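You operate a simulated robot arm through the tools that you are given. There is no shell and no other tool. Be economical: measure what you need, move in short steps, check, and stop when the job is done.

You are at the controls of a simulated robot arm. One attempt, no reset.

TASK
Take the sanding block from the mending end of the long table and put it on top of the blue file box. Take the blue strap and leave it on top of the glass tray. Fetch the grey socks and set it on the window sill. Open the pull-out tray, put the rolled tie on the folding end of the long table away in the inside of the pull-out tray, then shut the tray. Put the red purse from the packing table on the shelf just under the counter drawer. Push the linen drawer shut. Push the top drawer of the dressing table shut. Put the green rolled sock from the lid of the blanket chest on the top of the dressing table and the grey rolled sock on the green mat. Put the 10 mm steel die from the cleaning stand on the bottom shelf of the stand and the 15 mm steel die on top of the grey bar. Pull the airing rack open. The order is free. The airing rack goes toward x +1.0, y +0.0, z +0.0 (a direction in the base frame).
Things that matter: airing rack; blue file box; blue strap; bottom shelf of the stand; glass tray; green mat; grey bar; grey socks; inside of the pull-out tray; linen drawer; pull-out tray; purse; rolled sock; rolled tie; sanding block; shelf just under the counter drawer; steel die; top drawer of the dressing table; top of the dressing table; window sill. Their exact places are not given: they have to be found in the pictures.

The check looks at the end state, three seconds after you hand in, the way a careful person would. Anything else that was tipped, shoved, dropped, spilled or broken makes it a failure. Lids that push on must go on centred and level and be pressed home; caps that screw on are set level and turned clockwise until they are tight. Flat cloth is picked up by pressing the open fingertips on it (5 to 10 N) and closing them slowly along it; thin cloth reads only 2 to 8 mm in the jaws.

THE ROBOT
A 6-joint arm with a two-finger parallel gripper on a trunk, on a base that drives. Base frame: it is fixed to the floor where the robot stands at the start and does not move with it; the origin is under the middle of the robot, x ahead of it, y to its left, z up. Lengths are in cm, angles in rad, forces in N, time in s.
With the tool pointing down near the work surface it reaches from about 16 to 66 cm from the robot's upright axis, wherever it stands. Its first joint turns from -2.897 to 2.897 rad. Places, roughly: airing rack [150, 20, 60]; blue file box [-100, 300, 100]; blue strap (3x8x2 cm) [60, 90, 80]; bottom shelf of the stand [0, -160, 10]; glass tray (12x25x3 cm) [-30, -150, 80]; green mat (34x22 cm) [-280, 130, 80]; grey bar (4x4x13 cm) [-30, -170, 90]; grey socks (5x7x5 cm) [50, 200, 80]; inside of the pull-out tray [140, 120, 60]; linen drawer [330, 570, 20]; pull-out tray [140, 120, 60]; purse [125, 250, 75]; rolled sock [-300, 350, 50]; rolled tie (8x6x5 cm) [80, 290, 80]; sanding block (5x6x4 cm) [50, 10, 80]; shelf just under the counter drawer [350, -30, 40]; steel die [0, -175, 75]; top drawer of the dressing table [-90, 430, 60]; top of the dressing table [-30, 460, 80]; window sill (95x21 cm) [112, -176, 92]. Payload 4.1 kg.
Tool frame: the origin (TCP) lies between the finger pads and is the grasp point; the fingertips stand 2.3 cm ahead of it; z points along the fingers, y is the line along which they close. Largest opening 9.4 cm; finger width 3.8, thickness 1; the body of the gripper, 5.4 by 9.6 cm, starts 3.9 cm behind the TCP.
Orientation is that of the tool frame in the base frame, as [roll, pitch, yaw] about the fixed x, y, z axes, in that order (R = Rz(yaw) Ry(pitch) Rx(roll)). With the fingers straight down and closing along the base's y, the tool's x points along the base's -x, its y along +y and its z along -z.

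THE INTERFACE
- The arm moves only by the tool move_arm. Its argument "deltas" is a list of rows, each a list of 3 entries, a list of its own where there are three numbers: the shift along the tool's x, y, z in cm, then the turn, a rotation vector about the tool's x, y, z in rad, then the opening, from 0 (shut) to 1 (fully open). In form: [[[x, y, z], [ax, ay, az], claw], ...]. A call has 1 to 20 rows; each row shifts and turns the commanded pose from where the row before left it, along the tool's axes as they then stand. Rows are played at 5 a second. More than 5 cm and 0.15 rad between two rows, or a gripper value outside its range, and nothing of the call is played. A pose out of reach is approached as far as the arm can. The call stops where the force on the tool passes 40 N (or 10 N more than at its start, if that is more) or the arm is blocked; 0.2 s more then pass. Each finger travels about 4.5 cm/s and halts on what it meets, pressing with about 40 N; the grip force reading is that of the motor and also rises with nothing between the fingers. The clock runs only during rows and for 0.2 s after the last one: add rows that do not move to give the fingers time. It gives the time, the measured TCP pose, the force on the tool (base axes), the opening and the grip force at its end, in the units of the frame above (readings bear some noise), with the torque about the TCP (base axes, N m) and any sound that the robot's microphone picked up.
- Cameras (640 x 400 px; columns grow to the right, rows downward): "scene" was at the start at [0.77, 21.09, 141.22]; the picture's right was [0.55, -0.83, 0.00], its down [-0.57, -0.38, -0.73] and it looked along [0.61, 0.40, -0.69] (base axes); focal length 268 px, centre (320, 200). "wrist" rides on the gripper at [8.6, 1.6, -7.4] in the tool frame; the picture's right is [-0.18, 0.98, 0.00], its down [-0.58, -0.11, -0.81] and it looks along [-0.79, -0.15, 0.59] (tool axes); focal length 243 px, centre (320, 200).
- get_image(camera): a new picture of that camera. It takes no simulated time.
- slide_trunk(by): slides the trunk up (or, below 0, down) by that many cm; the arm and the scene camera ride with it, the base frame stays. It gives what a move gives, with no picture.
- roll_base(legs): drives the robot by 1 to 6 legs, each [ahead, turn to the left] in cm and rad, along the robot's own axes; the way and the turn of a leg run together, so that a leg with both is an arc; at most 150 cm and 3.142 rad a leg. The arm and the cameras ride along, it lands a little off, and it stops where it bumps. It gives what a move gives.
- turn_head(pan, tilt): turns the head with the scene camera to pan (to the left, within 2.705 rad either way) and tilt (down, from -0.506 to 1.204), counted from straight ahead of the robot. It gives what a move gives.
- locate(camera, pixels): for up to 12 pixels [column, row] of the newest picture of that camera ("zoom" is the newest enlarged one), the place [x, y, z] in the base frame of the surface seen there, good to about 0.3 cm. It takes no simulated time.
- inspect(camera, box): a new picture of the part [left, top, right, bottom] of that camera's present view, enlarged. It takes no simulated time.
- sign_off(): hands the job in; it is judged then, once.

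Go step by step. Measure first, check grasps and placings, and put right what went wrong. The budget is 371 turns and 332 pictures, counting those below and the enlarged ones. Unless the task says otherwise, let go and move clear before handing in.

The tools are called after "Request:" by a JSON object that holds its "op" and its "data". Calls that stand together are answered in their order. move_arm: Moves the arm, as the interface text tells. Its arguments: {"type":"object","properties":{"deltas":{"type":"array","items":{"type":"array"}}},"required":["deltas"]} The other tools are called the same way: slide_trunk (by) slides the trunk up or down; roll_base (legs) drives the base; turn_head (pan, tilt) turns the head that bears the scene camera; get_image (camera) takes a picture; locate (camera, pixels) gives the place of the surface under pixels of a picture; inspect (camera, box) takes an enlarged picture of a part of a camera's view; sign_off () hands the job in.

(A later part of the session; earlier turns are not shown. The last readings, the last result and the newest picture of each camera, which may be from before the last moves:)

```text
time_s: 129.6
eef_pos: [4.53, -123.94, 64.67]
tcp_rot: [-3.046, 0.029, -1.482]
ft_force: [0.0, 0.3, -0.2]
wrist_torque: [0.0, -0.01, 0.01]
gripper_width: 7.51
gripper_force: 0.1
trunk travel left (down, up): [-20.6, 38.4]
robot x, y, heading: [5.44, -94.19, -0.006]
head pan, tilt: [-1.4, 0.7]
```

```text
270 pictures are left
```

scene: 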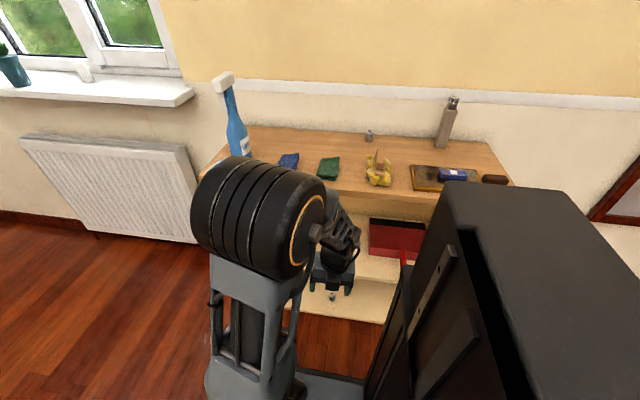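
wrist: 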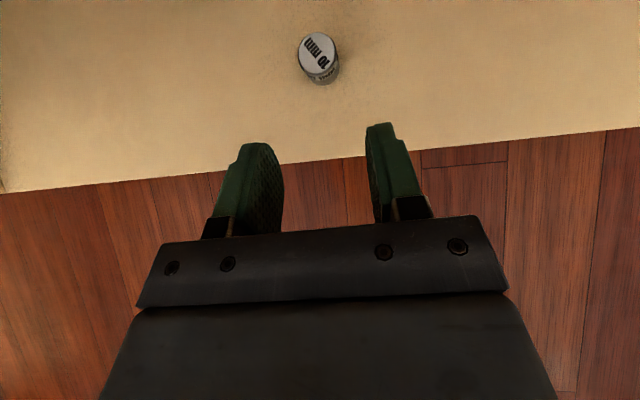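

Request:
{"op": "slide_trunk", "data": {"by": 38}}

Request:
{"op": "inspect", "data": {"camera": "scene", "box": [240, 60, 560, 330]}}

Request:
{"op": "turn_head", "data": {"pan": 0.3, "tilt": 0.5}}

Request:
{"op": "get_image", "data": {"camera": "scene"}}

```text
time_s: 133.2
eef_pos: [4.57, -123.87, 102.72]
tcp_rot: [-3.046, 0.029, -1.483]
ft_force: [0.3, 1.1, -0.1]
wrist_torque: [0.02, -0.02, 0.0]
gripper_width: 7.54
gripper_force: 0.0
trunk travel left (down, up): [-58.6, 0.4]
robot x, y, heading: [5.39, -94.12, -0.013]
head pan, tilt: [-1.4, 0.7]
```

```text
1.48 times, centred on (400, 195) of scene
```

zoom: 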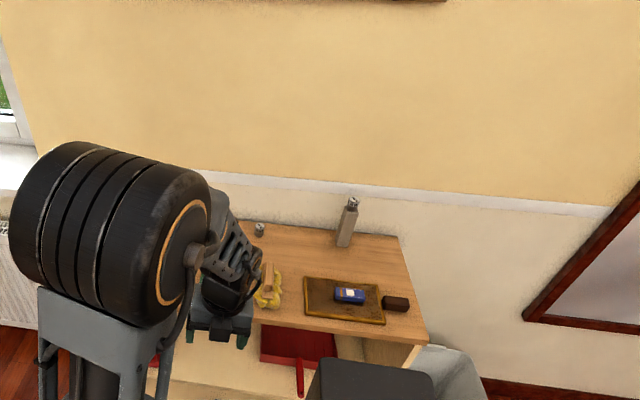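

```text
time_s: 134.9
eef_pos: [4.62, -123.84, 102.74]
tcp_rot: [-3.046, 0.03, -1.482]
ft_force: [-0.2, -0.6, -0.6]
wrist_torque: [0.0, -0.01, 0.02]
gripper_width: 7.49
gripper_force: 0.2
trunk travel left (down, up): [-58.6, 0.4]
robot x, y, heading: [5.38, -94.11, -0.006]
head pan, tilt: [0.3, 0.499]
```

```text
268 pictures are left
```

scene: 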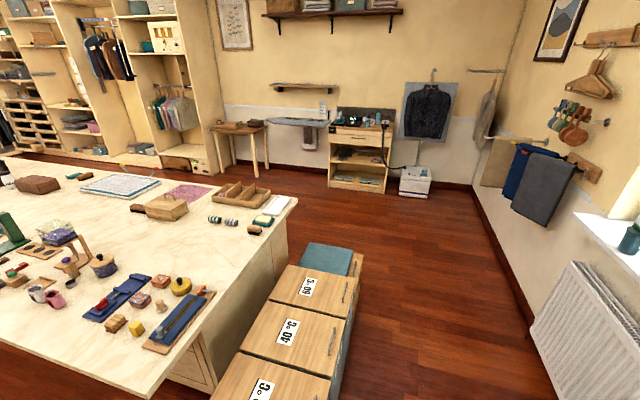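

All is in place at the stand. Next the sanding block: turn left, drive north, re-level the tool.

Request:
{"op": "roll_base", "data": {"legs": [[0, 1.577], [106, 0]]}}

Request:
{"op": "move_arm", "data": {"deltas": [[[0, 0, 0], [-0.095, 0.03, 0], 0.8], [[0, 0, 0], [0, 0, 0.08], 0.8]]}}

Request:
{"op": "get_image", "data": {"camera": "wrist"}}

```text
time_s: 144.1
eef_pos: [41.23, 9.08, 102.67]
tcp_rot: [-3.046, 0.031, 0.037]
ft_force: [0.2, 0.9, -0.3]
wrist_torque: [-0.01, -0.01, 0.03]
gripper_width: 7.56
gripper_force: 0.1
trunk travel left (down, up): [-58.6, 0.4]
robot x, y, heading: [11.48, 11.44, 1.512]
head pan, tilt: [0.3, 0.499]
```

```text
time_s: 144.7
eef_pos: [41.2, 8.95, 102.72]
tcp_rot: [-3.141, 0.001, -0.042]
ft_force: [-1.0, -0.4, -0.2]
wrist_torque: [0.02, -0.01, -0.02]
gripper_width: 7.54
gripper_force: 0.1
trunk travel left (down, up): [-58.6, 0.4]
robot x, y, heading: [11.81, 11.38, 1.511]
head pan, tilt: [0.3, 0.499]
```

```text
267 pictures are left
```

wrist: 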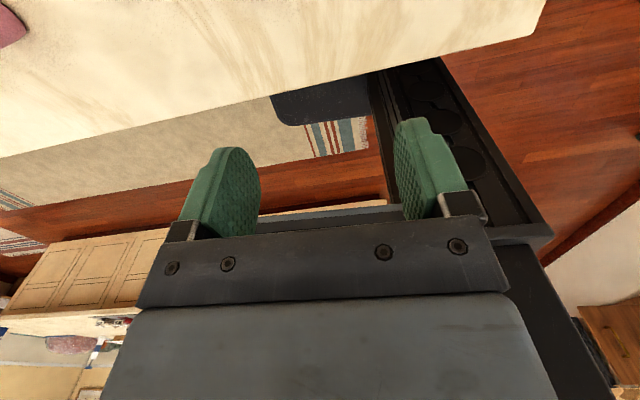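

Request:
{"op": "turn_head", "data": {"pan": -1.8, "tilt": 1.0}}

Request:
{"op": "get_image", "data": {"camera": "scene"}}

```text
time_s: 146.7
eef_pos: [41.27, 9.04, 102.64]
tcp_rot: [-3.14, 0.001, -0.043]
ft_force: [0.8, -1.6, -0.2]
wrist_torque: [-0.01, 0.01, 0.0]
gripper_width: 7.55
gripper_force: 0.1
trunk travel left (down, up): [-58.6, 0.4]
robot x, y, heading: [11.51, 11.3, 1.51]
head pan, tilt: [-1.799, 1.0]
```

```text
266 pictures are left
```

scene: 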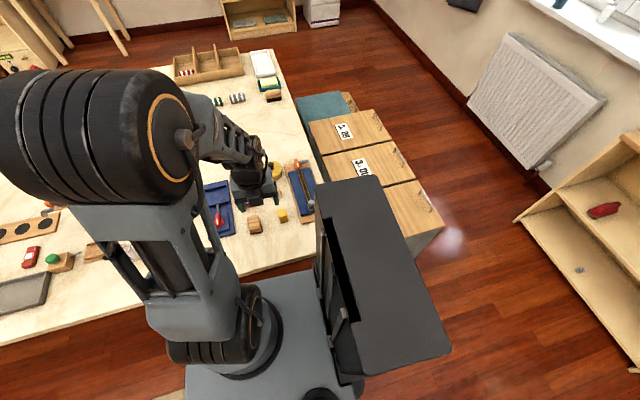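

Request:
{"op": "inspect", "data": {"camera": "scene", "box": [200, 160, 320, 250]}}

Request:
{"op": "locate", "data": {"camera": "scene", "pixels": [[254, 222], [248, 226], [261, 220], [254, 231], [282, 214], [225, 215], [275, 170]]}}

```text
4.44 times, centred on (260, 205) of scene
```

zoom: 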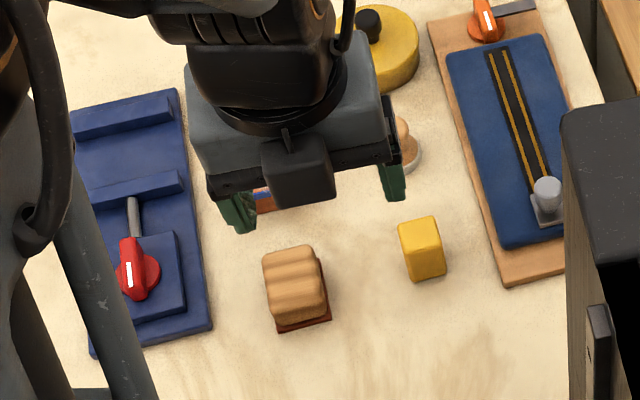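

```text
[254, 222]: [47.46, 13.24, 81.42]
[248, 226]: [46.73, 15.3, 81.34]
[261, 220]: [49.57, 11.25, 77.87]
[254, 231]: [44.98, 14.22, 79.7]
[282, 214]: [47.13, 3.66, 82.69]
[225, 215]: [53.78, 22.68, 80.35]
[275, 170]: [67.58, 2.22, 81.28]
```

Request:
{"op": "locate", "data": {"camera": "zoom", "pixels": [[278, 330], [329, 318], [320, 260], [270, 262], [318, 252], [268, 312], [322, 305]]}}

```text
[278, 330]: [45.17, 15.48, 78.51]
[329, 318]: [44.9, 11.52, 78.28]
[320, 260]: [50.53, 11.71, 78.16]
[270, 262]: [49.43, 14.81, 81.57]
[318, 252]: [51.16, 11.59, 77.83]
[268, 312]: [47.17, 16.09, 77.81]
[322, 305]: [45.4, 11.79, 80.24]
```

Request:
{"op": "move_arm", "data": {"deltas": [[[0, 0, 0], [0, 0, -0.042], 0.68], [[3.25, -2.3, 0], [0, 0, 0], 0.68], [[3.25, -2.3, 0], [0, 0, 0], 0.68], [[0, 0, 4.5], [0, 0, 0], 0.68], [[0, 0, 4.5], [0, 0, 0], 0.68], [[0, 0, 4.5], [0, 0, 0], 0.68], [[0, 0, 2], [0, 0, 0], 0.68], [[0, 0, 0], [0, 0, 0], 0.68]]}}

Request:
{"op": "get_image", "data": {"camera": "wrist"}}

```text
time_s: 148.5
eef_pos: [47.71, 13.42, 87.56]
tcp_rot: [-3.137, -0.003, -0.001]
ft_force: [0.3, -0.7, 0.1]
wrist_torque: [0.01, 0.0, 0.0]
gripper_width: 6.39
gripper_force: 0.0
trunk travel left (down, up): [-58.6, 0.4]
robot x, y, heading: [11.67, 11.32, 1.515]
head pan, tilt: [-1.799, 1.0]
```

```text
264 pictures are left
```

wrist: 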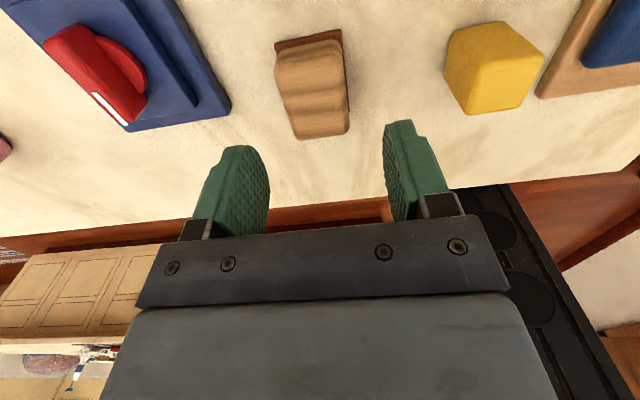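

Request:
{"op": "move_arm", "data": {"deltas": [[[0, 0, 4], [0, 0, 0], 0.68], [[0, 0, 3.1], [0, 0, 0], 0.68], [[0, 0, 0], [0, 0, 0], 0.5], [[0, 0, 0], [0, 0, 0], 0.3], [[0, 0, 0], [0, 0, 0], 0.3], [[0, 0, 0], [0, 0, 0], 0.3], [[0, 0, -4], [0, 0, 0], 0.3], [[0, 0, -4], [0, 0, 0], 0.3]]}}

Request:
{"op": "get_image", "data": {"camera": "wrist"}}

```text
time_s: 149.8
eef_pos: [47.77, 13.25, 80.22]
tcp_rot: [-3.136, -0.005, -0.003]
ft_force: [-5.5, -9.3, 19.2]
wrist_torque: [-0.56, 0.46, -0.01]
gripper_width: 4.09
gripper_force: 40.5
trunk travel left (down, up): [-58.6, 0.4]
robot x, y, heading: [11.99, 11.42, 1.508]
head pan, tilt: [-1.799, 1.0]
stopped in row 6: the force on the tool passed its limit (the readings are from after the stop); the commanded pose is now the measured one
```

```text
263 pictures are left
```

wrist: 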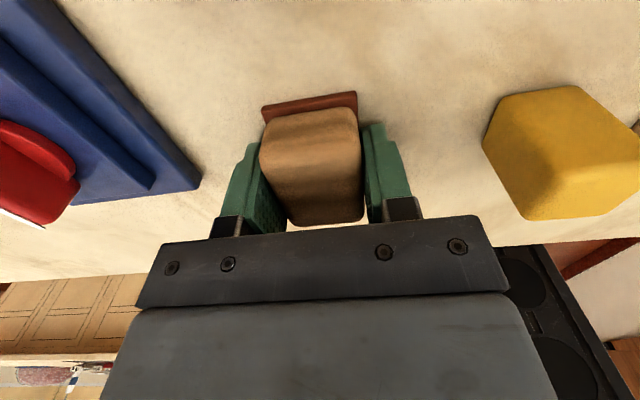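

Request:
{"op": "move_arm", "data": {"deltas": [[[0, 0, -0.5], [0, 0, 0], 0.3], [[0, 0, -4], [0, 0, 0], 0.3], [[0, 0, -4], [0, 0, 0], 0.3], [[0, 0, -4], [0, 0, 0], 0.3], [[0, 0, -4], [0, 0, 0], 0.3], [[0, 0, -4], [0, 0, 0], 0.3]]}}

Request:
{"op": "get_image", "data": {"camera": "wrist"}}

```text
time_s: 151.2
eef_pos: [47.71, 13.36, 100.98]
tcp_rot: [-3.131, -0.005, 0.003]
ft_force: [0.8, 0.4, 0.6]
wrist_torque: [-0.01, -0.02, 0.02]
gripper_width: 4.07
gripper_force: 40.4
trunk travel left (down, up): [-58.6, 0.4]
robot x, y, heading: [11.44, 11.14, 1.509]
head pan, tilt: [-1.799, 1.0]
```

```text
262 pictures are left
```

wrist: 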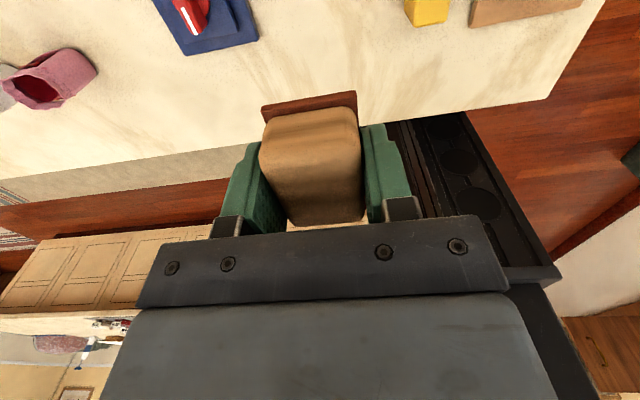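

Block held (4.07 cm). Swing the arm to the front-left for travel and look toward the blue file box.

Request:
{"op": "move_arm", "data": {"deltas": [[[-1.28, -4.43, 0], [0, 0, 0], 0.3], [[-1.28, -4.43, 0], [0, 0, 0], 0.3], [[-1.28, -4.43, 0], [0, 0, 0], 0.3], [[-1.28, -4.43, 0], [0, 0, 0], 0.3], [[-1.28, -4.43, 0], [0, 0, 0], 0.3], [[-1.28, -4.43, 0], [0, 0, 0], 0.3], [[-4.3, -2.15, 0], [0, 0, 0], 0.3], [[-4.3, -2.15, 0], [0, 0, 0], 0.3], [[-4.3, -2.15, 0], [0, 0, 0], 0.3], [[-4.3, -2.15, 0], [0, 0, 0], 0.3], [[-4.3, -2.15, 0], [0, 0, 0], 0.3], [[-4.3, -2.15, 0], [0, 0, 0], 0.3], [[-4.3, -2.15, 0], [0, 0, 0], 0.3], [[-4.4, 1.2, 0], [0, 0, 0], 0.3], [[-4.4, 1.2, 0], [0, 0, 0], 0.3], [[-4.4, 1.2, 0], [0, 0, 0], 0.3], [[-4.4, 1.2, 0], [0, 0, 0], 0.3], [[-4.4, 1.2, 0], [0, 0, 0], 0.3]]}}

Request:
{"op": "turn_head", "data": {"pan": 0.5, "tilt": 0.5}}

Request:
{"op": "get_image", "data": {"camera": "scene"}}

```text
time_s: 155.0
eef_pos: [-3.76, 38.84, 89.21]
tcp_rot: [-3.091, -0.012, 0.014]
ft_force: [0.4, -0.2, -0.1]
wrist_torque: [0.02, -0.01, 0.04]
gripper_width: 4.06
gripper_force: 40.1
out of reach, approached as far as the arm can: row 1, 2, 3, 4, 5, 6, 7, 8, 9, 10, 11, 12, 14, 15, 16
trunk travel left (down, up): [-58.6, 0.4]
robot x, y, heading: [11.74, 11.61, 1.51]
head pan, tilt: [-1.799, 1.0]
```

```text
time_s: 157.1
eef_pos: [-3.66, 38.93, 89.27]
tcp_rot: [-3.091, -0.012, 0.017]
ft_force: [-0.3, 0.0, 0.0]
wrist_torque: [0.03, 0.04, 0.02]
gripper_width: 4.09
gripper_force: 40.3
trunk travel left (down, up): [-58.6, 0.4]
robot x, y, heading: [11.78, 11.54, 1.504]
head pan, tilt: [0.499, 0.499]
```

```text
261 pictures are left
```

scene: 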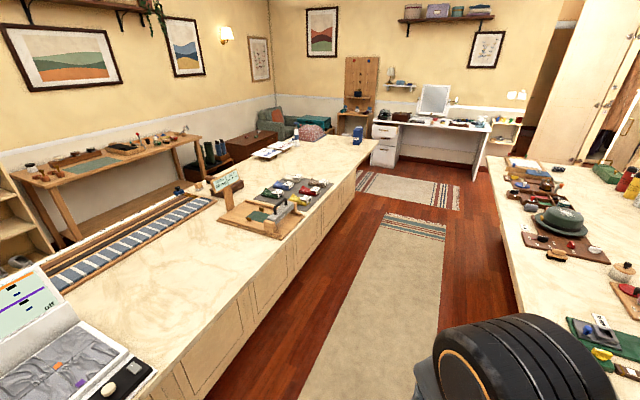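

Request:
{"op": "locate", "data": {"camera": "scene", "pixels": [[357, 135], [376, 150], [283, 240], [200, 320], [318, 138], [380, 135], [440, 115], [352, 100], [250, 140], [70, 165], [200, 165], [487, 200]]}}

Request:
{"op": "inspect", "data": {"camera": "scene", "box": [220, 60, 540, 220]}}

```text
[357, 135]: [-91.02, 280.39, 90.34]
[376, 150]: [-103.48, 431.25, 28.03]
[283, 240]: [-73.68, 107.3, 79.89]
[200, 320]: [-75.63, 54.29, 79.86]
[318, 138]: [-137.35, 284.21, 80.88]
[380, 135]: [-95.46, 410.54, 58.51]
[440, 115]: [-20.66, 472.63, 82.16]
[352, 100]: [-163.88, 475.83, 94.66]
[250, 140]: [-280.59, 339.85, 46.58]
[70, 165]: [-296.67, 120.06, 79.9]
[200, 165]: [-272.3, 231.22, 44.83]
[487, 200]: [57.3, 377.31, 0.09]
```

```text
2.00 times, centred on (380, 140) of scene
```

zoom: 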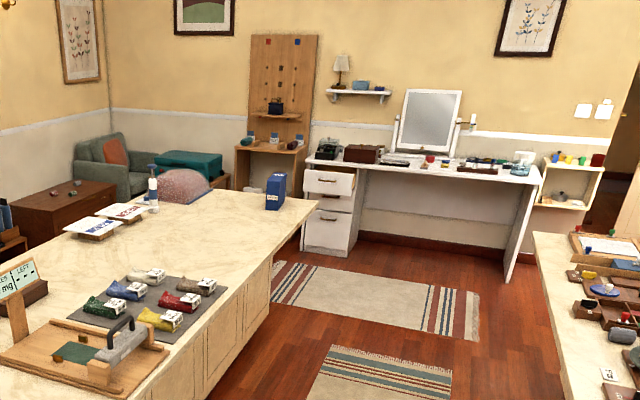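

Request:
{"op": "roll_base", "data": {"legs": [[0, 0.255], [134, 0], [134, 0], [0, -0.2]]}}

Request:
{"op": "turn_head", "data": {"pan": 1.0, "tilt": 0.7}}

Request:
{"op": "get_image", "data": {"camera": "scene"}}

```text
time_s: 171.8
eef_pos: [-61.88, 300.11, 89.33]
tcp_rot: [-3.09, -0.012, 0.105]
ft_force: [0.2, -0.6, -0.5]
wrist_torque: [0.02, 0.01, -0.01]
gripper_width: 4.05
gripper_force: 40.3
trunk travel left (down, up): [-58.6, 0.4]
robot x, y, heading: [-44.06, 274.17, 1.6]
head pan, tilt: [0.499, 0.499]
```

```text
time_s: 172.7
eef_pos: [-61.93, 300.06, 89.25]
tcp_rot: [-3.09, -0.011, 0.105]
ft_force: [-0.4, 0.0, 0.8]
wrist_torque: [0.02, 0.03, 0.0]
gripper_width: 4.09
gripper_force: 40.9
trunk travel left (down, up): [-58.6, 0.4]
robot x, y, heading: [-44.27, 274.25, 1.595]
head pan, tilt: [1.0, 0.7]
```

```text
259 pictures are left
```

scene: 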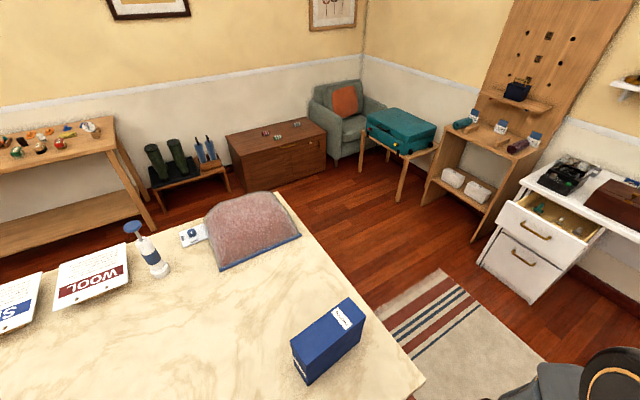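

Request:
{"op": "locate", "data": {"camera": "scene", "pixels": [[291, 342], [350, 298], [365, 318], [305, 366], [328, 330], [425, 382], [300, 383]]}}

Request:
{"op": "inspect", "data": {"camera": "scene", "box": [270, 280, 440, 400]}}

```text
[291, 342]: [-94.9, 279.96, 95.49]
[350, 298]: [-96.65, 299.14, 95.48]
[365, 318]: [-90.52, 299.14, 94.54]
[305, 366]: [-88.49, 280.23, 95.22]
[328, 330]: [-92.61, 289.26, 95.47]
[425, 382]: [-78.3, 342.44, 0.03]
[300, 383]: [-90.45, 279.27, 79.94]
```

```text
3.33 times, centred on (355, 340) of scene
```

zoom: 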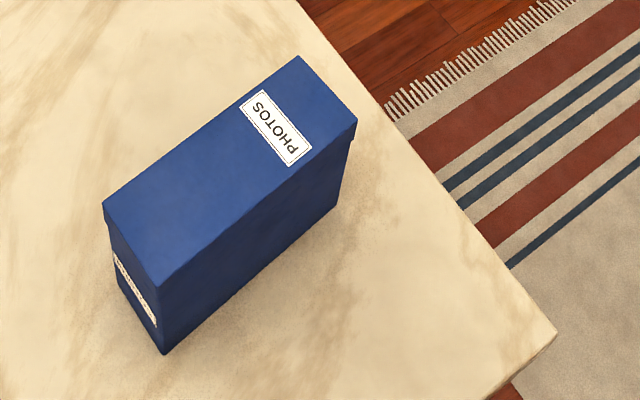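

The file box top is at z≈95.5, centre (-92.6, 289.5), long along y. Raise, level and rotate the tool so the block's narrow side lies across the box.

Request:
{"op": "move_arm", "data": {"deltas": [[[0, 0, -4], [-0.05, -0.012, 0], 0.3], [[0, 0, -4], [0, 0, 0], 0.3], [[0, 0, -4], [0, 0, 0], 0.3], [[0, 0, -4], [0, 0, 0], 0.3], [[0, 0, 0], [0, 0, -0.147], 0.3], [[0, 0, 0], [0, 0, -0.147], 0.3], [[0, 0, 0], [0, 0, -0.147], 0.3], [[0, 0, 0], [0, 0, -0.147], 0.3], [[0, 0, 0], [0, 0, -0.147], 0.3], [[0, 0, 0], [0, 0, -0.147], 0.3], [[0, 0, 0], [0, 0, -0.147], 0.3], [[0, 0, 0], [0, 0, -0.147], 0.3], [[0, 0, 0], [0, 0, -0.147], 0.3], [[0, 0, 0], [0, 0, -0.147], 0.3]]}}

```text
time_s: 175.7
eef_pos: [-62.04, 298.72, 93.76]
tcp_rot: [3.116, -0.055, 1.58]
ft_force: [-0.4, -0.4, -0.8]
wrist_torque: [0.01, 0.01, -0.01]
gripper_width: 4.06
gripper_force: 39.8
out of reach, approached as far as the arm can: row 1, 2, 3, 4, 5, 6, 7, 8
trunk travel left (down, up): [-58.6, 0.4]
robot x, y, heading: [-44.52, 273.8, 1.596]
head pan, tilt: [1.0, 0.7]
```

Request:
{"op": "move_arm", "data": {"deltas": [[[0, -4, 0], [0, 0, 0], 0.3], [[0, -4, 0], [0, 0, 0], 0.3], [[0, -4, -2], [0, 0, 0], 0.3], [[0, 0, -4], [0, 0, 0], 0.3]]}}

Request:
{"op": "get_image", "data": {"camera": "scene"}}

```text
time_s: 176.7
eef_pos: [-71.49, 296.96, 94.79]
tcp_rot: [3.111, -0.099, 1.576]
ft_force: [0.0, -0.9, -0.5]
wrist_torque: [-0.03, 0.0, -0.01]
gripper_width: 4.07
gripper_force: 40.4
out of reach, approached as far as the arm can: row 1, 2, 3, 4
trunk travel left (down, up): [-58.6, 0.4]
robot x, y, heading: [-44.57, 274.25, 1.6]
head pan, tilt: [1.0, 0.7]
```

```text
257 pictures are left
```

scene: 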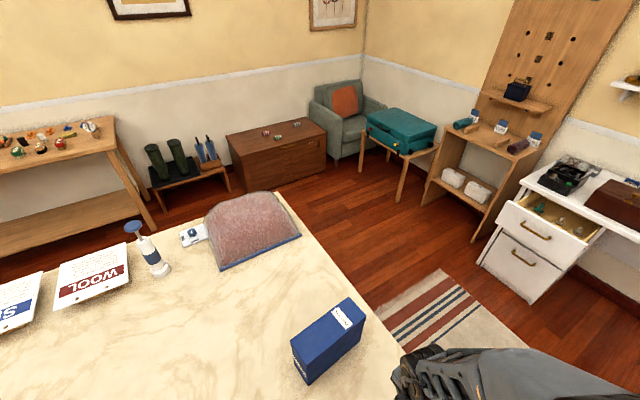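

Request:
{"op": "turn_head", "data": {"pan": 0.4, "tilt": 1.1}}

Request:
{"op": "get_image", "data": {"camera": "scene"}}

```text
time_s: 177.7
eef_pos: [-71.59, 297.1, 94.9]
tcp_rot: [3.114, -0.095, 1.575]
ft_force: [-0.8, -0.4, -0.1]
wrist_torque: [0.0, -0.01, 0.04]
gripper_width: 4.05
gripper_force: 40.1
trunk travel left (down, up): [-58.6, 0.4]
robot x, y, heading: [-44.22, 273.96, 1.595]
head pan, tilt: [0.4, 1.1]
```

```text
256 pictures are left
```

scene: 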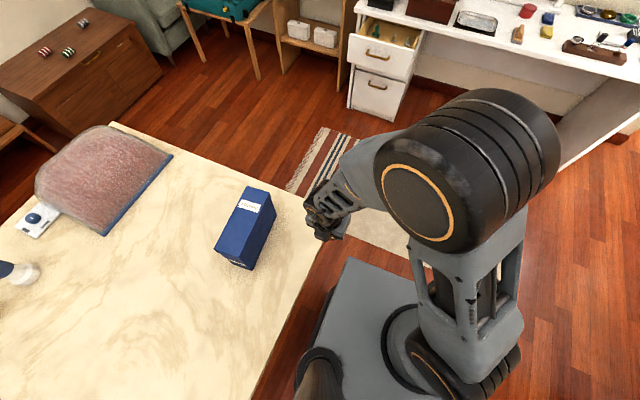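

The wrist seems wound to its limit (z droops, tilt appears); I unwind it by turning π the other way (yaw 1.57→-1.57).

Request:
{"op": "move_arm", "data": {"deltas": [[[0, 3, 0], [0, 0, -0.147], 0.3], [[0, 3, 0], [0, 0, -0.147], 0.3], [[0, 0, 0], [0, 0, -0.147], 0.3], [[0, 0, 0], [0, 0, -0.147], 0.3], [[0, 0, 0], [0, 0, -0.147], 0.3], [[0, 0, 0], [0, 0, -0.147], 0.3], [[0, 0, 0], [0, 0, -0.147], 0.3], [[0, 0, 0], [0, 0, -0.147], 0.3], [[0, 0, 0], [0, 0, -0.147], 0.3], [[0, 0, 0], [0, 0, -0.147], 0.3], [[0, 0, 0], [0, 0, -0.147], 0.3], [[0, 0, 0], [0, 0, -0.147], 0.3], [[0, 0, 0], [0, 0, -0.147], 0.3], [[0, 0, 0], [0, 0, -0.147], 0.3], [[0, 0, 0], [0, 0, -0.147], 0.3], [[0, 0, 0], [0, 0, -0.147], 0.3]]}}

Request:
{"op": "get_image", "data": {"camera": "scene"}}

```text
time_s: 181.1
eef_pos: [-64.98, 297.09, 93.5]
tcp_rot: [3.114, 0.058, -2.355]
ft_force: [-7.3, 11.9, 2.8]
wrist_torque: [-0.83, -0.44, -0.28]
gripper_width: 4.05
gripper_force: 39.9
out of reach, approached as far as the arm can: row 1, 3
trunk travel left (down, up): [-58.6, 0.4]
robot x, y, heading: [-44.06, 274.41, 1.595]
head pan, tilt: [0.4, 1.1]
```

```text
255 pictures are left
```

scene: 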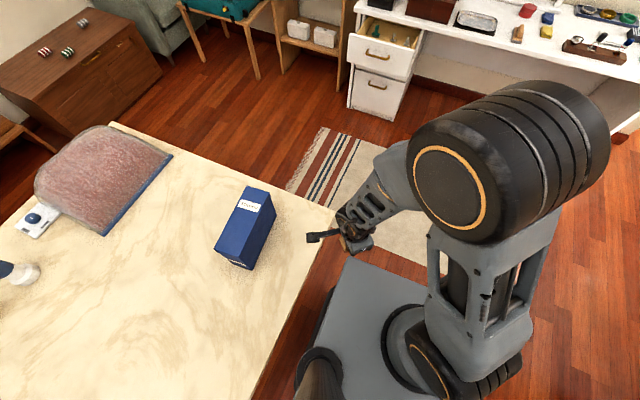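

Request:
{"op": "move_arm", "data": {"deltas": [[[0, 0, -2], [0, 0, 0], 0.3], [[0, 0, -2], [0, 0, 0], 0.3], [[0, 0, -3], [0, 0, 0], 0.3]]}}

Request:
{"op": "get_image", "data": {"camera": "wrist"}}

```text
time_s: 181.4
eef_pos: [-64.87, 296.99, 93.82]
tcp_rot: [3.108, 0.057, -2.352]
ft_force: [0.2, 3.6, 1.0]
wrist_torque: [-0.28, 0.02, 0.05]
gripper_width: 4.07
gripper_force: 40.5
out of reach, approached as far as the arm can: row 1
trunk travel left (down, up): [-58.6, 0.4]
robot x, y, heading: [-43.94, 273.91, 1.598]
head pan, tilt: [0.4, 1.1]
stopped in row 1: the force on the tool passed its limit (the readings are from after the stop); the commanded pose is now the measured one
```

```text
254 pictures are left
```

wrist: 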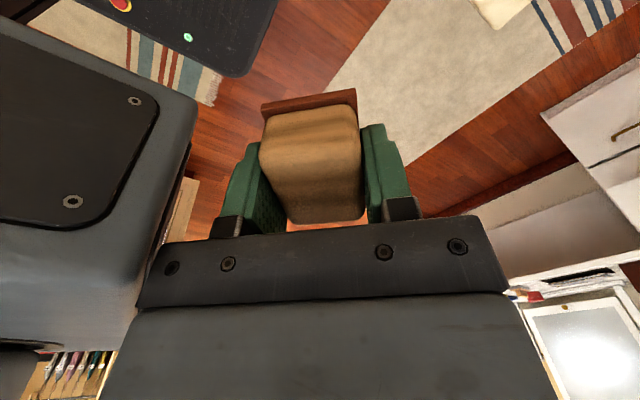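

Request:
{"op": "move_arm", "data": {"deltas": [[[0, 3.5, 0], [0, 0, 0], 0.3], [[0, 4, 0], [0, 0, 0], 0.3], [[0, 4, 0], [0, 0, 0], 0.3], [[0, 0, -3], [0, 0, 0], 0.3]]}}

Request:
{"op": "get_image", "data": {"camera": "scene"}}

```text
time_s: 182.4
eef_pos: [-71.09, 303.28, 93.49]
tcp_rot: [3.09, 0.093, -2.356]
ft_force: [0.0, 0.2, -0.4]
wrist_torque: [0.03, -0.01, -0.01]
gripper_width: 4.07
gripper_force: 39.8
out of reach, approached as far as the arm can: row 1, 2, 3, 4
trunk travel left (down, up): [-58.6, 0.4]
robot x, y, heading: [-44.55, 274.25, 1.6]
head pan, tilt: [0.4, 1.1]
```

```text
253 pictures are left
```

scene: 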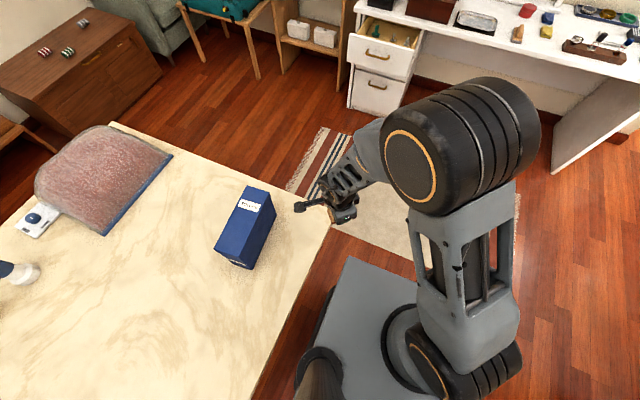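

Request:
{"op": "locate", "data": {"camera": "scene", "pixels": [[430, 170], [490, 120], [470, 270], [460, 350], [375, 150], [350, 185], [345, 215], [400, 330], [300, 205]]}}

```text
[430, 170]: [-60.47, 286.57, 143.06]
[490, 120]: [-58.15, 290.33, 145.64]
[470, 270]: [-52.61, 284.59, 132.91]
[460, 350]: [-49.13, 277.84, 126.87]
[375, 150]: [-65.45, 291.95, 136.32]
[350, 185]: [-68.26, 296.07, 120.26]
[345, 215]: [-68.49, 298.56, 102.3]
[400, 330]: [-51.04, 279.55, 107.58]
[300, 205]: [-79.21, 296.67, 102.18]
```

Request:
{"op": "move_arm", "data": {"deltas": [[[0, 4, 0], [0, 0, 0], 0.3], [[0, 4, 0], [0, 0, 0], 0.3], [[0, 4, 0], [0, 0, 0], 0.3], [[0, 4, 0], [0, 0, 0], 0.3]]}}

Request:
{"op": "move_arm", "data": {"deltas": [[[0, 0, -3], [0, 0, 0], 0.3], [[0, 0, -3], [0, 0, 0], 0.3]]}}

```text
time_s: 183.4
eef_pos: [-79.83, 311.65, 90.51]
tcp_rot: [3.07, 0.134, -2.358]
ft_force: [-0.2, 0.1, -0.4]
wrist_torque: [0.0, -0.02, -0.03]
gripper_width: 4.09
gripper_force: 39.8
out of reach, approached as far as the arm can: row 1, 2, 3, 4
trunk travel left (down, up): [-58.6, 0.4]
robot x, y, heading: [-44.59, 274.03, 1.6]
head pan, tilt: [0.4, 1.1]
```

```text
time_s: 184.0
eef_pos: [-78.58, 309.85, 94.56]
tcp_rot: [3.068, 0.14, -2.355]
ft_force: [0.4, 0.2, -0.9]
wrist_torque: [-0.03, -0.03, -0.03]
gripper_width: 4.07
gripper_force: 39.7
out of reach, approached as far as the arm can: row 1, 2
trunk travel left (down, up): [-58.6, 0.4]
robot x, y, heading: [-44.27, 273.97, 1.599]
head pan, tilt: [0.4, 1.1]
```

Request:
{"op": "inspect", "data": {"camera": "scene", "box": [260, 80, 580, 280]}}

Request:
{"op": "get_image", "data": {"camera": "wrist"}}

```text
2.00 times, centred on (420, 180) of scene
```

zoom: 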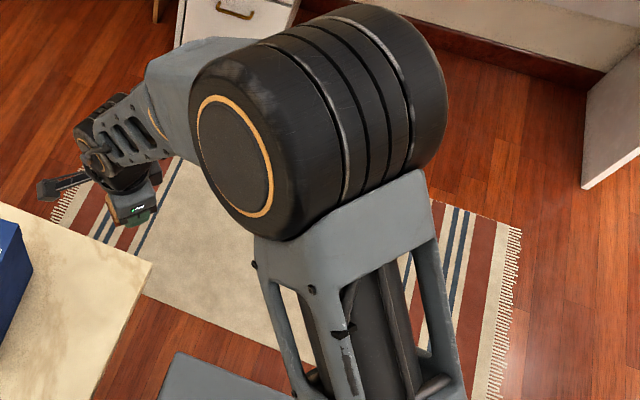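

```text
251 pictures are left
```

wrist: 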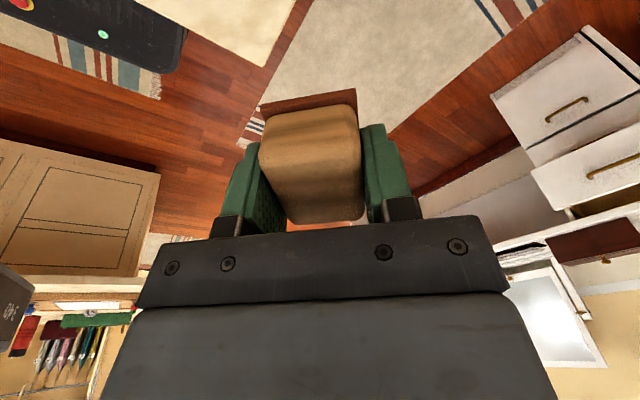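

Request:
{"op": "move_arm", "data": {"deltas": [[[0, 0, 0], [0, 0, -0.145], 0.3], [[0, 0, 0], [0, 0, -0.145], 0.3], [[0, 0, 0], [0, 0, -0.145], 0.3], [[0, 0, 0], [0, 0, -0.145], 0.3], [[0, 0, 0], [0, 0, -0.145], 0.3], [[0, 0, 0], [0, 0, -0.145], 0.3]]}}

Request:
{"op": "move_arm", "data": {"deltas": [[[0, 0, -2], [0, 0, 0], 0.3], [[0, 0, -2], [0, 0, 0], 0.3]]}}

```text
time_s: 185.4
eef_pos: [-76.32, 307.91, 91.78]
tcp_rot: [-3.091, 0.119, -1.474]
ft_force: [0.2, -0.9, -0.6]
wrist_torque: [-0.02, 0.0, 0.0]
gripper_width: 4.06
gripper_force: 39.4
out of reach, approached as far as the arm can: row 1, 2, 3, 4, 5, 6
trunk travel left (down, up): [-58.6, 0.4]
robot x, y, heading: [-44.42, 274.63, 1.6]
head pan, tilt: [0.4, 1.1]
```

```text
time_s: 186.0
eef_pos: [-75.76, 306.87, 94.67]
tcp_rot: [-3.088, 0.131, -1.479]
ft_force: [-0.3, -0.1, -1.0]
wrist_torque: [-0.01, 0.03, 0.03]
gripper_width: 4.08
gripper_force: 39.9
out of reach, approached as far as the arm can: row 1, 2
trunk travel left (down, up): [-58.6, 0.4]
robot x, y, heading: [-44.21, 273.99, 1.601]
head pan, tilt: [0.4, 1.1]
```

Request:
{"op": "move_arm", "data": {"deltas": [[[-2.5, 2.5, 0], [-0.053, 0.131, 0], 0.3], [[-2.5, 2.5, 0], [0, 0, 0], 0.3], [[-1.5, 1.5, 0], [0, 0, 0], 0.3], [[0, 0, 0], [0, 0, 0], 0.3]]}}

```text
time_s: 187.0
eef_pos: [-79.57, 310.05, 94.03]
tcp_rot: [-3.079, 0.148, -1.477]
ft_force: [0.2, -0.4, -0.8]
wrist_torque: [0.04, -0.01, 0.02]
gripper_width: 4.05
gripper_force: 39.9
out of reach, approached as far as the arm can: row 1, 2, 3
trunk travel left (down, up): [-58.6, 0.4]
robot x, y, heading: [-44.48, 273.68, 1.597]
head pan, tilt: [0.4, 1.1]
```

I'll swing the arm clockwise about the robot axis (constant relative posture) toward the right side, where it worked before, and see if the level recovers.

Request:
{"op": "move_arm", "data": {"deltas": [[[-2.84, -3.62, 0], [-0.06, 0.09, 0.092], 0.3], [[-2.84, -3.62, 0], [0, 0.05, 0.092], 0.3], [[-2.84, -3.62, 0], [0, 0, 0.092], 0.3], [[-2.84, -3.62, 0], [0, 0, 0.092], 0.3], [[-2.84, -3.62, 0], [0, 0, 0.092], 0.3], [[-2.84, -3.62, 0], [0, 0, 0.092], 0.3], [[-2.84, -3.62, 0], [0, 0, 0.092], 0.3], [[-2.84, -3.62, 0], [0, 0, 0.092], 0.3], [[-2.84, -3.62, 0], [0, 0, 0.092], 0.3], [[-2.84, -3.62, 0], [0, 0, 0.092], 0.3]]}}

Request:
{"op": "get_image", "data": {"camera": "scene"}}

```text
time_s: 189.2
eef_pos: [-36.27, 314.97, 86.91]
tcp_rot: [3.108, 0.103, -2.405]
ft_force: [0.2, 0.0, 0.0]
wrist_torque: [0.0, -0.01, 0.02]
gripper_width: 4.07
gripper_force: 39.6
out of reach, approached as far as the arm can: row 1, 2, 3, 4, 5, 6, 7, 8, 9, 10
trunk travel left (down, up): [-58.6, 0.4]
robot x, y, heading: [-43.97, 274.19, 1.6]
head pan, tilt: [0.4, 1.1]
```

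```text
250 pictures are left
```

scene: 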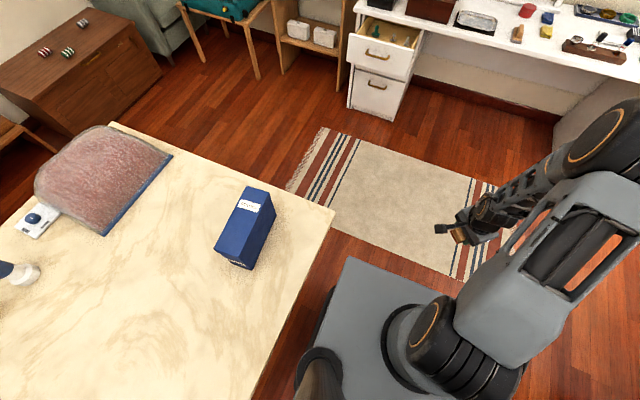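

Request:
{"op": "move_arm", "data": {"deltas": [[[-2.84, -3.62, 0], [0, 0, 0.092], 0.3], [[-2.84, -3.62, 0], [0, 0, 0.092], 0.3], [[-2.84, -3.62, 0], [0, 0, 0.092], 0.3], [[-2.84, -3.62, 0], [0, 0, 0.092], 0.3], [[-2.84, -3.62, 0], [0, 0, 0.092], 0.3], [[-2.84, -3.62, 0], [0, 0, 0.092], 0.3], [[-2.84, -3.62, 0], [0, 0, 0.092], 0.3], [[-2.84, -3.62, 0], [0, 0, 0.092], 0.3], [[-2.84, -3.62, 0], [0, 0, 0.092], 0.3], [[-2.84, -3.62, 0], [0, 0, 0.092], 0.3]]}}

Request:
{"op": "turn_head", "data": {"pan": -0.6, "tilt": 1.1}}

Request:
{"op": "get_image", "data": {"camera": "scene"}}

```text
time_s: 191.4
eef_pos: [-2.06, 291.06, 84.93]
tcp_rot: [3.012, 0.099, 3.066]
ft_force: [-0.7, 0.6, -1.2]
wrist_torque: [0.05, -0.01, 0.0]
gripper_width: 4.08
gripper_force: 40.2
out of reach, approached as far as the arm can: row 1, 2, 3, 4, 5, 6
trunk travel left (down, up): [-58.6, 0.4]
robot x, y, heading: [-44.03, 273.81, 1.596]
head pan, tilt: [0.4, 1.1]
```

```text
time_s: 192.7
eef_pos: [-1.94, 291.17, 85.05]
tcp_rot: [3.011, 0.101, 3.065]
ft_force: [0.6, -0.1, -0.3]
wrist_torque: [0.0, 0.0, 0.0]
gripper_width: 4.08
gripper_force: 40.2
trunk travel left (down, up): [-58.6, 0.4]
robot x, y, heading: [-44.03, 273.97, 1.598]
head pan, tilt: [-0.6, 1.1]
```

```text
249 pictures are left
```

scene: 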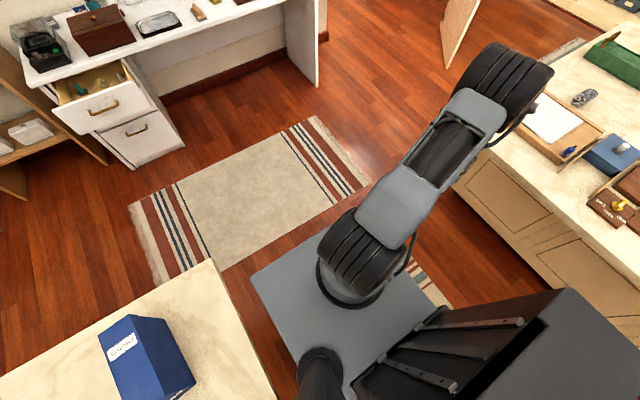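

Request:
{"op": "move_arm", "data": {"deltas": [[[0, 0, -1], [0.065, 0.05, 0], 0.3], [[0, 0, -1], [0.065, 0.05, 0], 0.3], [[0, 0, -4], [0, 0, 0], 0.3], [[0, 0, -4], [0, 0, 0], 0.3], [[0, 0, -4], [0, 0, 0], 0.3], [[0, 0, -4], [0, 0, 0], 0.3]]}}

Request:
{"op": "get_image", "data": {"camera": "scene"}}

```text
time_s: 194.1
eef_pos: [-2.14, 290.97, 102.73]
tcp_rot: [-3.14, 0.001, 3.07]
ft_force: [0.4, -0.2, -0.5]
wrist_torque: [0.01, -0.01, 0.04]
gripper_width: 4.11
gripper_force: 39.9
trunk travel left (down, up): [-58.6, 0.4]
robot x, y, heading: [-44.44, 274.31, 1.602]
head pan, tilt: [-0.6, 1.1]
```

```text
248 pictures are left
```

scene: 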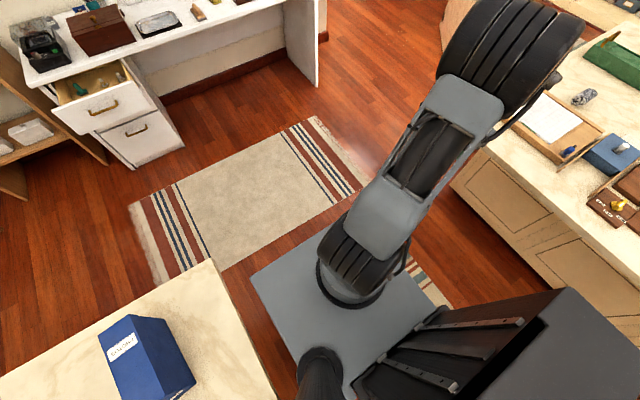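

Posture recovered. Sweep counter-clockwise with constant relative posture.

Request:
{"op": "move_arm", "data": {"deltas": [[[1.9, 3.86, 0], [0, 0, -0.095], 0.3], [[1.9, 3.86, 0], [0, 0, -0.095], 0.3], [[1.9, 3.86, 0], [0, 0, -0.095], 0.3], [[1.9, 3.86, 0], [0, 0, -0.095], 0.3], [[1.9, 3.86, 0], [0, 0, -0.095], 0.3], [[1.9, 3.86, 0], [0, 0, -0.095], 0.3], [[1.9, 3.86, 0], [0, 0, -0.095], 0.3], [[1.9, 3.86, 0], [0, 0, -0.095], 0.3], [[1.9, 3.86, 0], [0, 0, -0.095], 0.3], [[1.9, 3.86, 0], [0, 0, -0.095], 0.3], [[1.9, 3.86, 0], [0, 0, -0.095], 0.3], [[1.9, 3.86, 0], [0, 0, -0.095], 0.3], [[1.9, 3.86, 0], [0, 0, -0.095], 0.3], [[1.9, 3.86, 0], [0, 0, -0.095], 0.3], [[1.9, 3.86, 0], [0, 0, -0.095], 0.3], [[1.9, 3.86, 0], [0, 0, -0.095], 0.3]]}}

```text
time_s: 197.5
eef_pos: [-57.82, 319.1, 102.73]
tcp_rot: [-3.139, -0.003, -1.69]
ft_force: [0.8, 0.3, -0.3]
wrist_torque: [0.0, -0.02, 0.03]
gripper_width: 4.1
gripper_force: 40.1
trunk travel left (down, up): [-58.6, 0.4]
robot x, y, heading: [-44.16, 273.96, 1.601]
head pan, tilt: [-0.6, 1.1]
```

Request:
{"op": "move_arm", "data": {"deltas": [[[0, 0, 0], [0, 0, -0.119], 0.3], [[2.96, 3.48, 0], [0, 0, 0], 0.3], [[2.96, 3.48, 0], [0, 0, 0], 0.3], [[2.96, 3.48, 0], [0, 0, 0], 0.3], [[2.96, 3.48, 0], [0, 0, 0], 0.3], [[2.96, 3.48, 0], [0, 0, 0], 0.3], [[2.96, 3.48, 0], [0, 0, 0], 0.3], [[2.96, 3.48, 0], [0, 0, 0], 0.3], [[2.96, 3.48, 0], [0, 0, 0], 0.3], [[2.96, 3.48, 0], [0, 0, 0], 0.3], [[2.96, 3.48, 0], [0, 0, 0], 0.3]]}}

Request:
{"op": "get_image", "data": {"camera": "wrist"}}

```text
time_s: 199.9
eef_pos: [-92.51, 289.83, 102.57]
tcp_rot: [-3.141, -0.002, -1.573]
ft_force: [-0.4, -0.2, -0.5]
wrist_torque: [0.01, 0.01, -0.01]
gripper_width: 4.09
gripper_force: 40.0
trunk travel left (down, up): [-58.6, 0.4]
robot x, y, heading: [-44.45, 273.94, 1.602]
head pan, tilt: [-0.6, 1.1]
```

```text
247 pictures are left
```

wrist: 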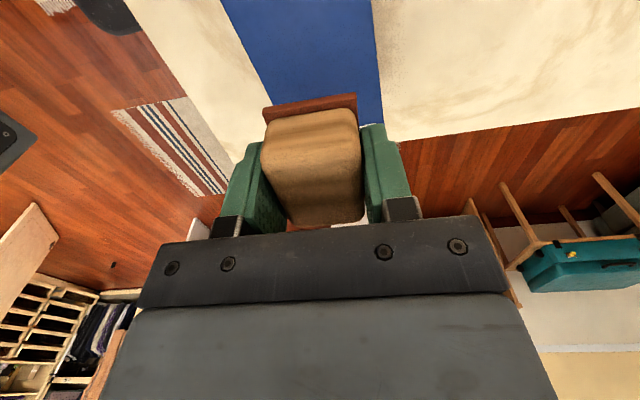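

Request:
{"op": "move_arm", "data": {"deltas": [[[0, 0, 3], [0, 0, 0], 0.3], [[0, 0, 0.9], [0, 0, 0], 0.3], [[0, 0, 0], [0, 0, 0], 0.3]]}}

Request:
{"op": "move_arm", "data": {"deltas": [[[0, 0, 0.25], [0, 0, 0], 0.3], [[0, 0, 0], [0, 0, 0], 0.3]]}}

Request:
{"op": "move_arm", "data": {"deltas": [[[0, 0, 0.25], [0, 0, 0], 0.3], [[0, 0, 0], [0, 0, 0], 0.3]]}}

```text
time_s: 200.7
eef_pos: [-92.51, 289.76, 98.64]
tcp_rot: [-3.138, -0.003, -1.573]
ft_force: [1.6, 0.2, -0.4]
wrist_torque: [-0.03, 0.0, -0.03]
gripper_width: 4.07
gripper_force: 40.1
trunk travel left (down, up): [-58.6, 0.4]
robot x, y, heading: [-44.29, 274.01, 1.601]
head pan, tilt: [-0.6, 1.1]
```

```text
time_s: 201.3
eef_pos: [-92.57, 289.98, 98.45]
tcp_rot: [-3.14, -0.002, -1.572]
ft_force: [-0.7, 0.5, -1.0]
wrist_torque: [0.02, 0.03, 0.0]
gripper_width: 4.07
gripper_force: 39.7
trunk travel left (down, up): [-58.6, 0.4]
robot x, y, heading: [-44.24, 274.01, 1.599]
head pan, tilt: [-0.6, 1.1]
```

```text
time_s: 201.9
eef_pos: [-92.65, 289.87, 98.27]
tcp_rot: [-3.141, -0.001, -1.572]
ft_force: [0.2, 0.0, -0.1]
wrist_torque: [0.01, 0.02, 0.01]
gripper_width: 4.04
gripper_force: 40.2
trunk travel left (down, up): [-58.6, 0.4]
robot x, y, heading: [-44.54, 274.04, 1.597]
head pan, tilt: [-0.6, 1.1]
```

Request:
{"op": "move_arm", "data": {"deltas": [[[0, 0, 0.2], [0, 0, 0], 0.3], [[0, 0, 0], [0, 0, 0], 0.3]]}}

Request:
{"op": "move_arm", "data": {"deltas": [[[0, 0, 0.2], [0, 0, 0], 0.3], [[0, 0, 0], [0, 0, 0], 0.3]]}}

```text
time_s: 202.5
eef_pos: [-92.61, 289.87, 98.12]
tcp_rot: [-3.14, -0.002, -1.571]
ft_force: [-0.3, 0.7, 0.4]
wrist_torque: [-0.01, 0.0, 0.04]
gripper_width: 4.07
gripper_force: 39.9
trunk travel left (down, up): [-58.6, 0.4]
robot x, y, heading: [-44.66, 273.96, 1.597]
head pan, tilt: [-0.6, 1.1]
```

```text
time_s: 203.1
eef_pos: [-92.66, 289.96, 97.91]
tcp_rot: [3.141, -0.003, -1.571]
ft_force: [0.6, 0.1, 1.4]
wrist_torque: [-0.08, -0.01, -0.02]
gripper_width: 4.07
gripper_force: 39.9
trunk travel left (down, up): [-58.6, 0.4]
robot x, y, heading: [-44.37, 273.9, 1.602]
head pan, tilt: [-0.6, 1.1]
```

Request:
{"op": "move_arm", "data": {"deltas": [[[0, 0, 0.15], [0, 0, 0], 0.3], [[0, 0, 0], [0, 0, 0], 0.3]]}}

Request:
{"op": "move_arm", "data": {"deltas": [[[0, 0, 0], [0, 0, 0], 0.5], [[0, 0, 0], [0, 0, 0], 0.6], [[0, 0, 0], [0, 0, 0], 0.65], [[0, 0, -3], [0, 0, 0], 0.65], [[0, 0, -4], [0, 0, 0], 0.65]]}}

Request:
{"op": "get_image", "data": {"camera": "wrist"}}

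```text
time_s: 203.7
eef_pos: [-92.65, 289.87, 97.81]
tcp_rot: [3.141, -0.001, -1.571]
ft_force: [-0.4, -2.1, 14.2]
wrist_torque: [-0.42, -0.11, -0.04]
gripper_width: 4.05
gripper_force: 40.2
trunk travel left (down, up): [-58.6, 0.4]
robot x, y, heading: [-44.17, 274.03, 1.601]
head pan, tilt: [-0.6, 1.1]
```

```text
time_s: 204.9
eef_pos: [-92.61, 289.78, 104.9]
tcp_rot: [-3.139, -0.002, -1.573]
ft_force: [0.2, 0.3, -0.3]
wrist_torque: [0.01, 0.01, -0.01]
gripper_width: 6.1
gripper_force: 0.1
trunk travel left (down, up): [-58.6, 0.4]
robot x, y, heading: [-44.27, 274.34, 1.598]
head pan, tilt: [-0.6, 1.1]
```

```text
246 pictures are left
```

wrist: 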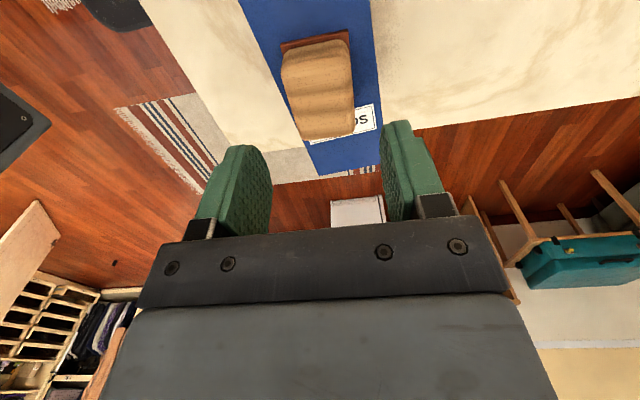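

Sanding block is on the file box. Now the blanket chest: look west and measure.

Request:
{"op": "turn_head", "data": {"pan": 0.9, "tilt": 0.6}}

Request:
{"op": "get_image", "data": {"camera": "scene"}}

```text
time_s: 206.5
eef_pos: [-92.58, 289.77, 104.81]
tcp_rot: [-3.14, -0.001, -1.572]
ft_force: [0.1, 0.1, 0.0]
wrist_torque: [0.0, -0.01, -0.01]
gripper_width: 6.13
gripper_force: 0.0
trunk travel left (down, up): [-58.6, 0.4]
robot x, y, heading: [-44.34, 274.26, 1.6]
head pan, tilt: [0.901, 0.6]
```

```text
245 pictures are left
```

scene: 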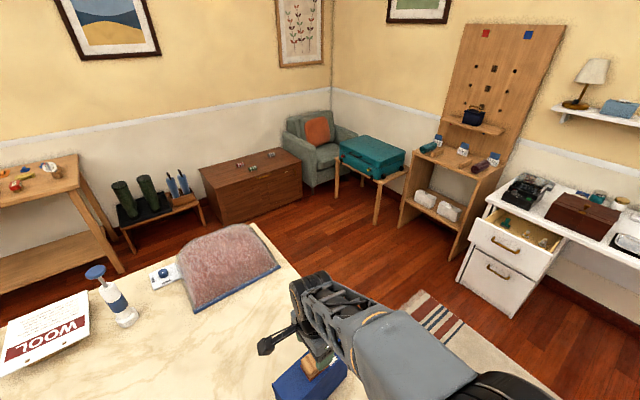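

Request:
{"op": "locate", "data": {"camera": "scene", "pixels": [[238, 162], [253, 168], [270, 154], [222, 221], [302, 195], [250, 225], [373, 222], [336, 200], [415, 235], [460, 285], [470, 240], [290, 240]]}}

Request:
{"op": "inspect", "data": {"camera": "scene", "box": [190, 130, 320, 230]}}

```text
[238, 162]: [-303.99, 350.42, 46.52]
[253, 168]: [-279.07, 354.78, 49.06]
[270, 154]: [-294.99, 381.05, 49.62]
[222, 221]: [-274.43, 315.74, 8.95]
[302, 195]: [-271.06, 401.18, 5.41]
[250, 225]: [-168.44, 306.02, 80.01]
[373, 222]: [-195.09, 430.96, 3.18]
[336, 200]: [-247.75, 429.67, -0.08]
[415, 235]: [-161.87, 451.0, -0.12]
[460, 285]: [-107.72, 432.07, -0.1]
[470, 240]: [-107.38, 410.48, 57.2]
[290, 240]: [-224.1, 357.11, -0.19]
```

```text
4.00 times, centred on (255, 180) of scene
```

zoom: 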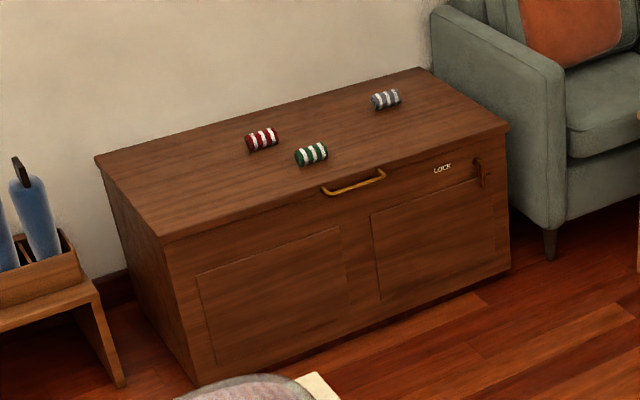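

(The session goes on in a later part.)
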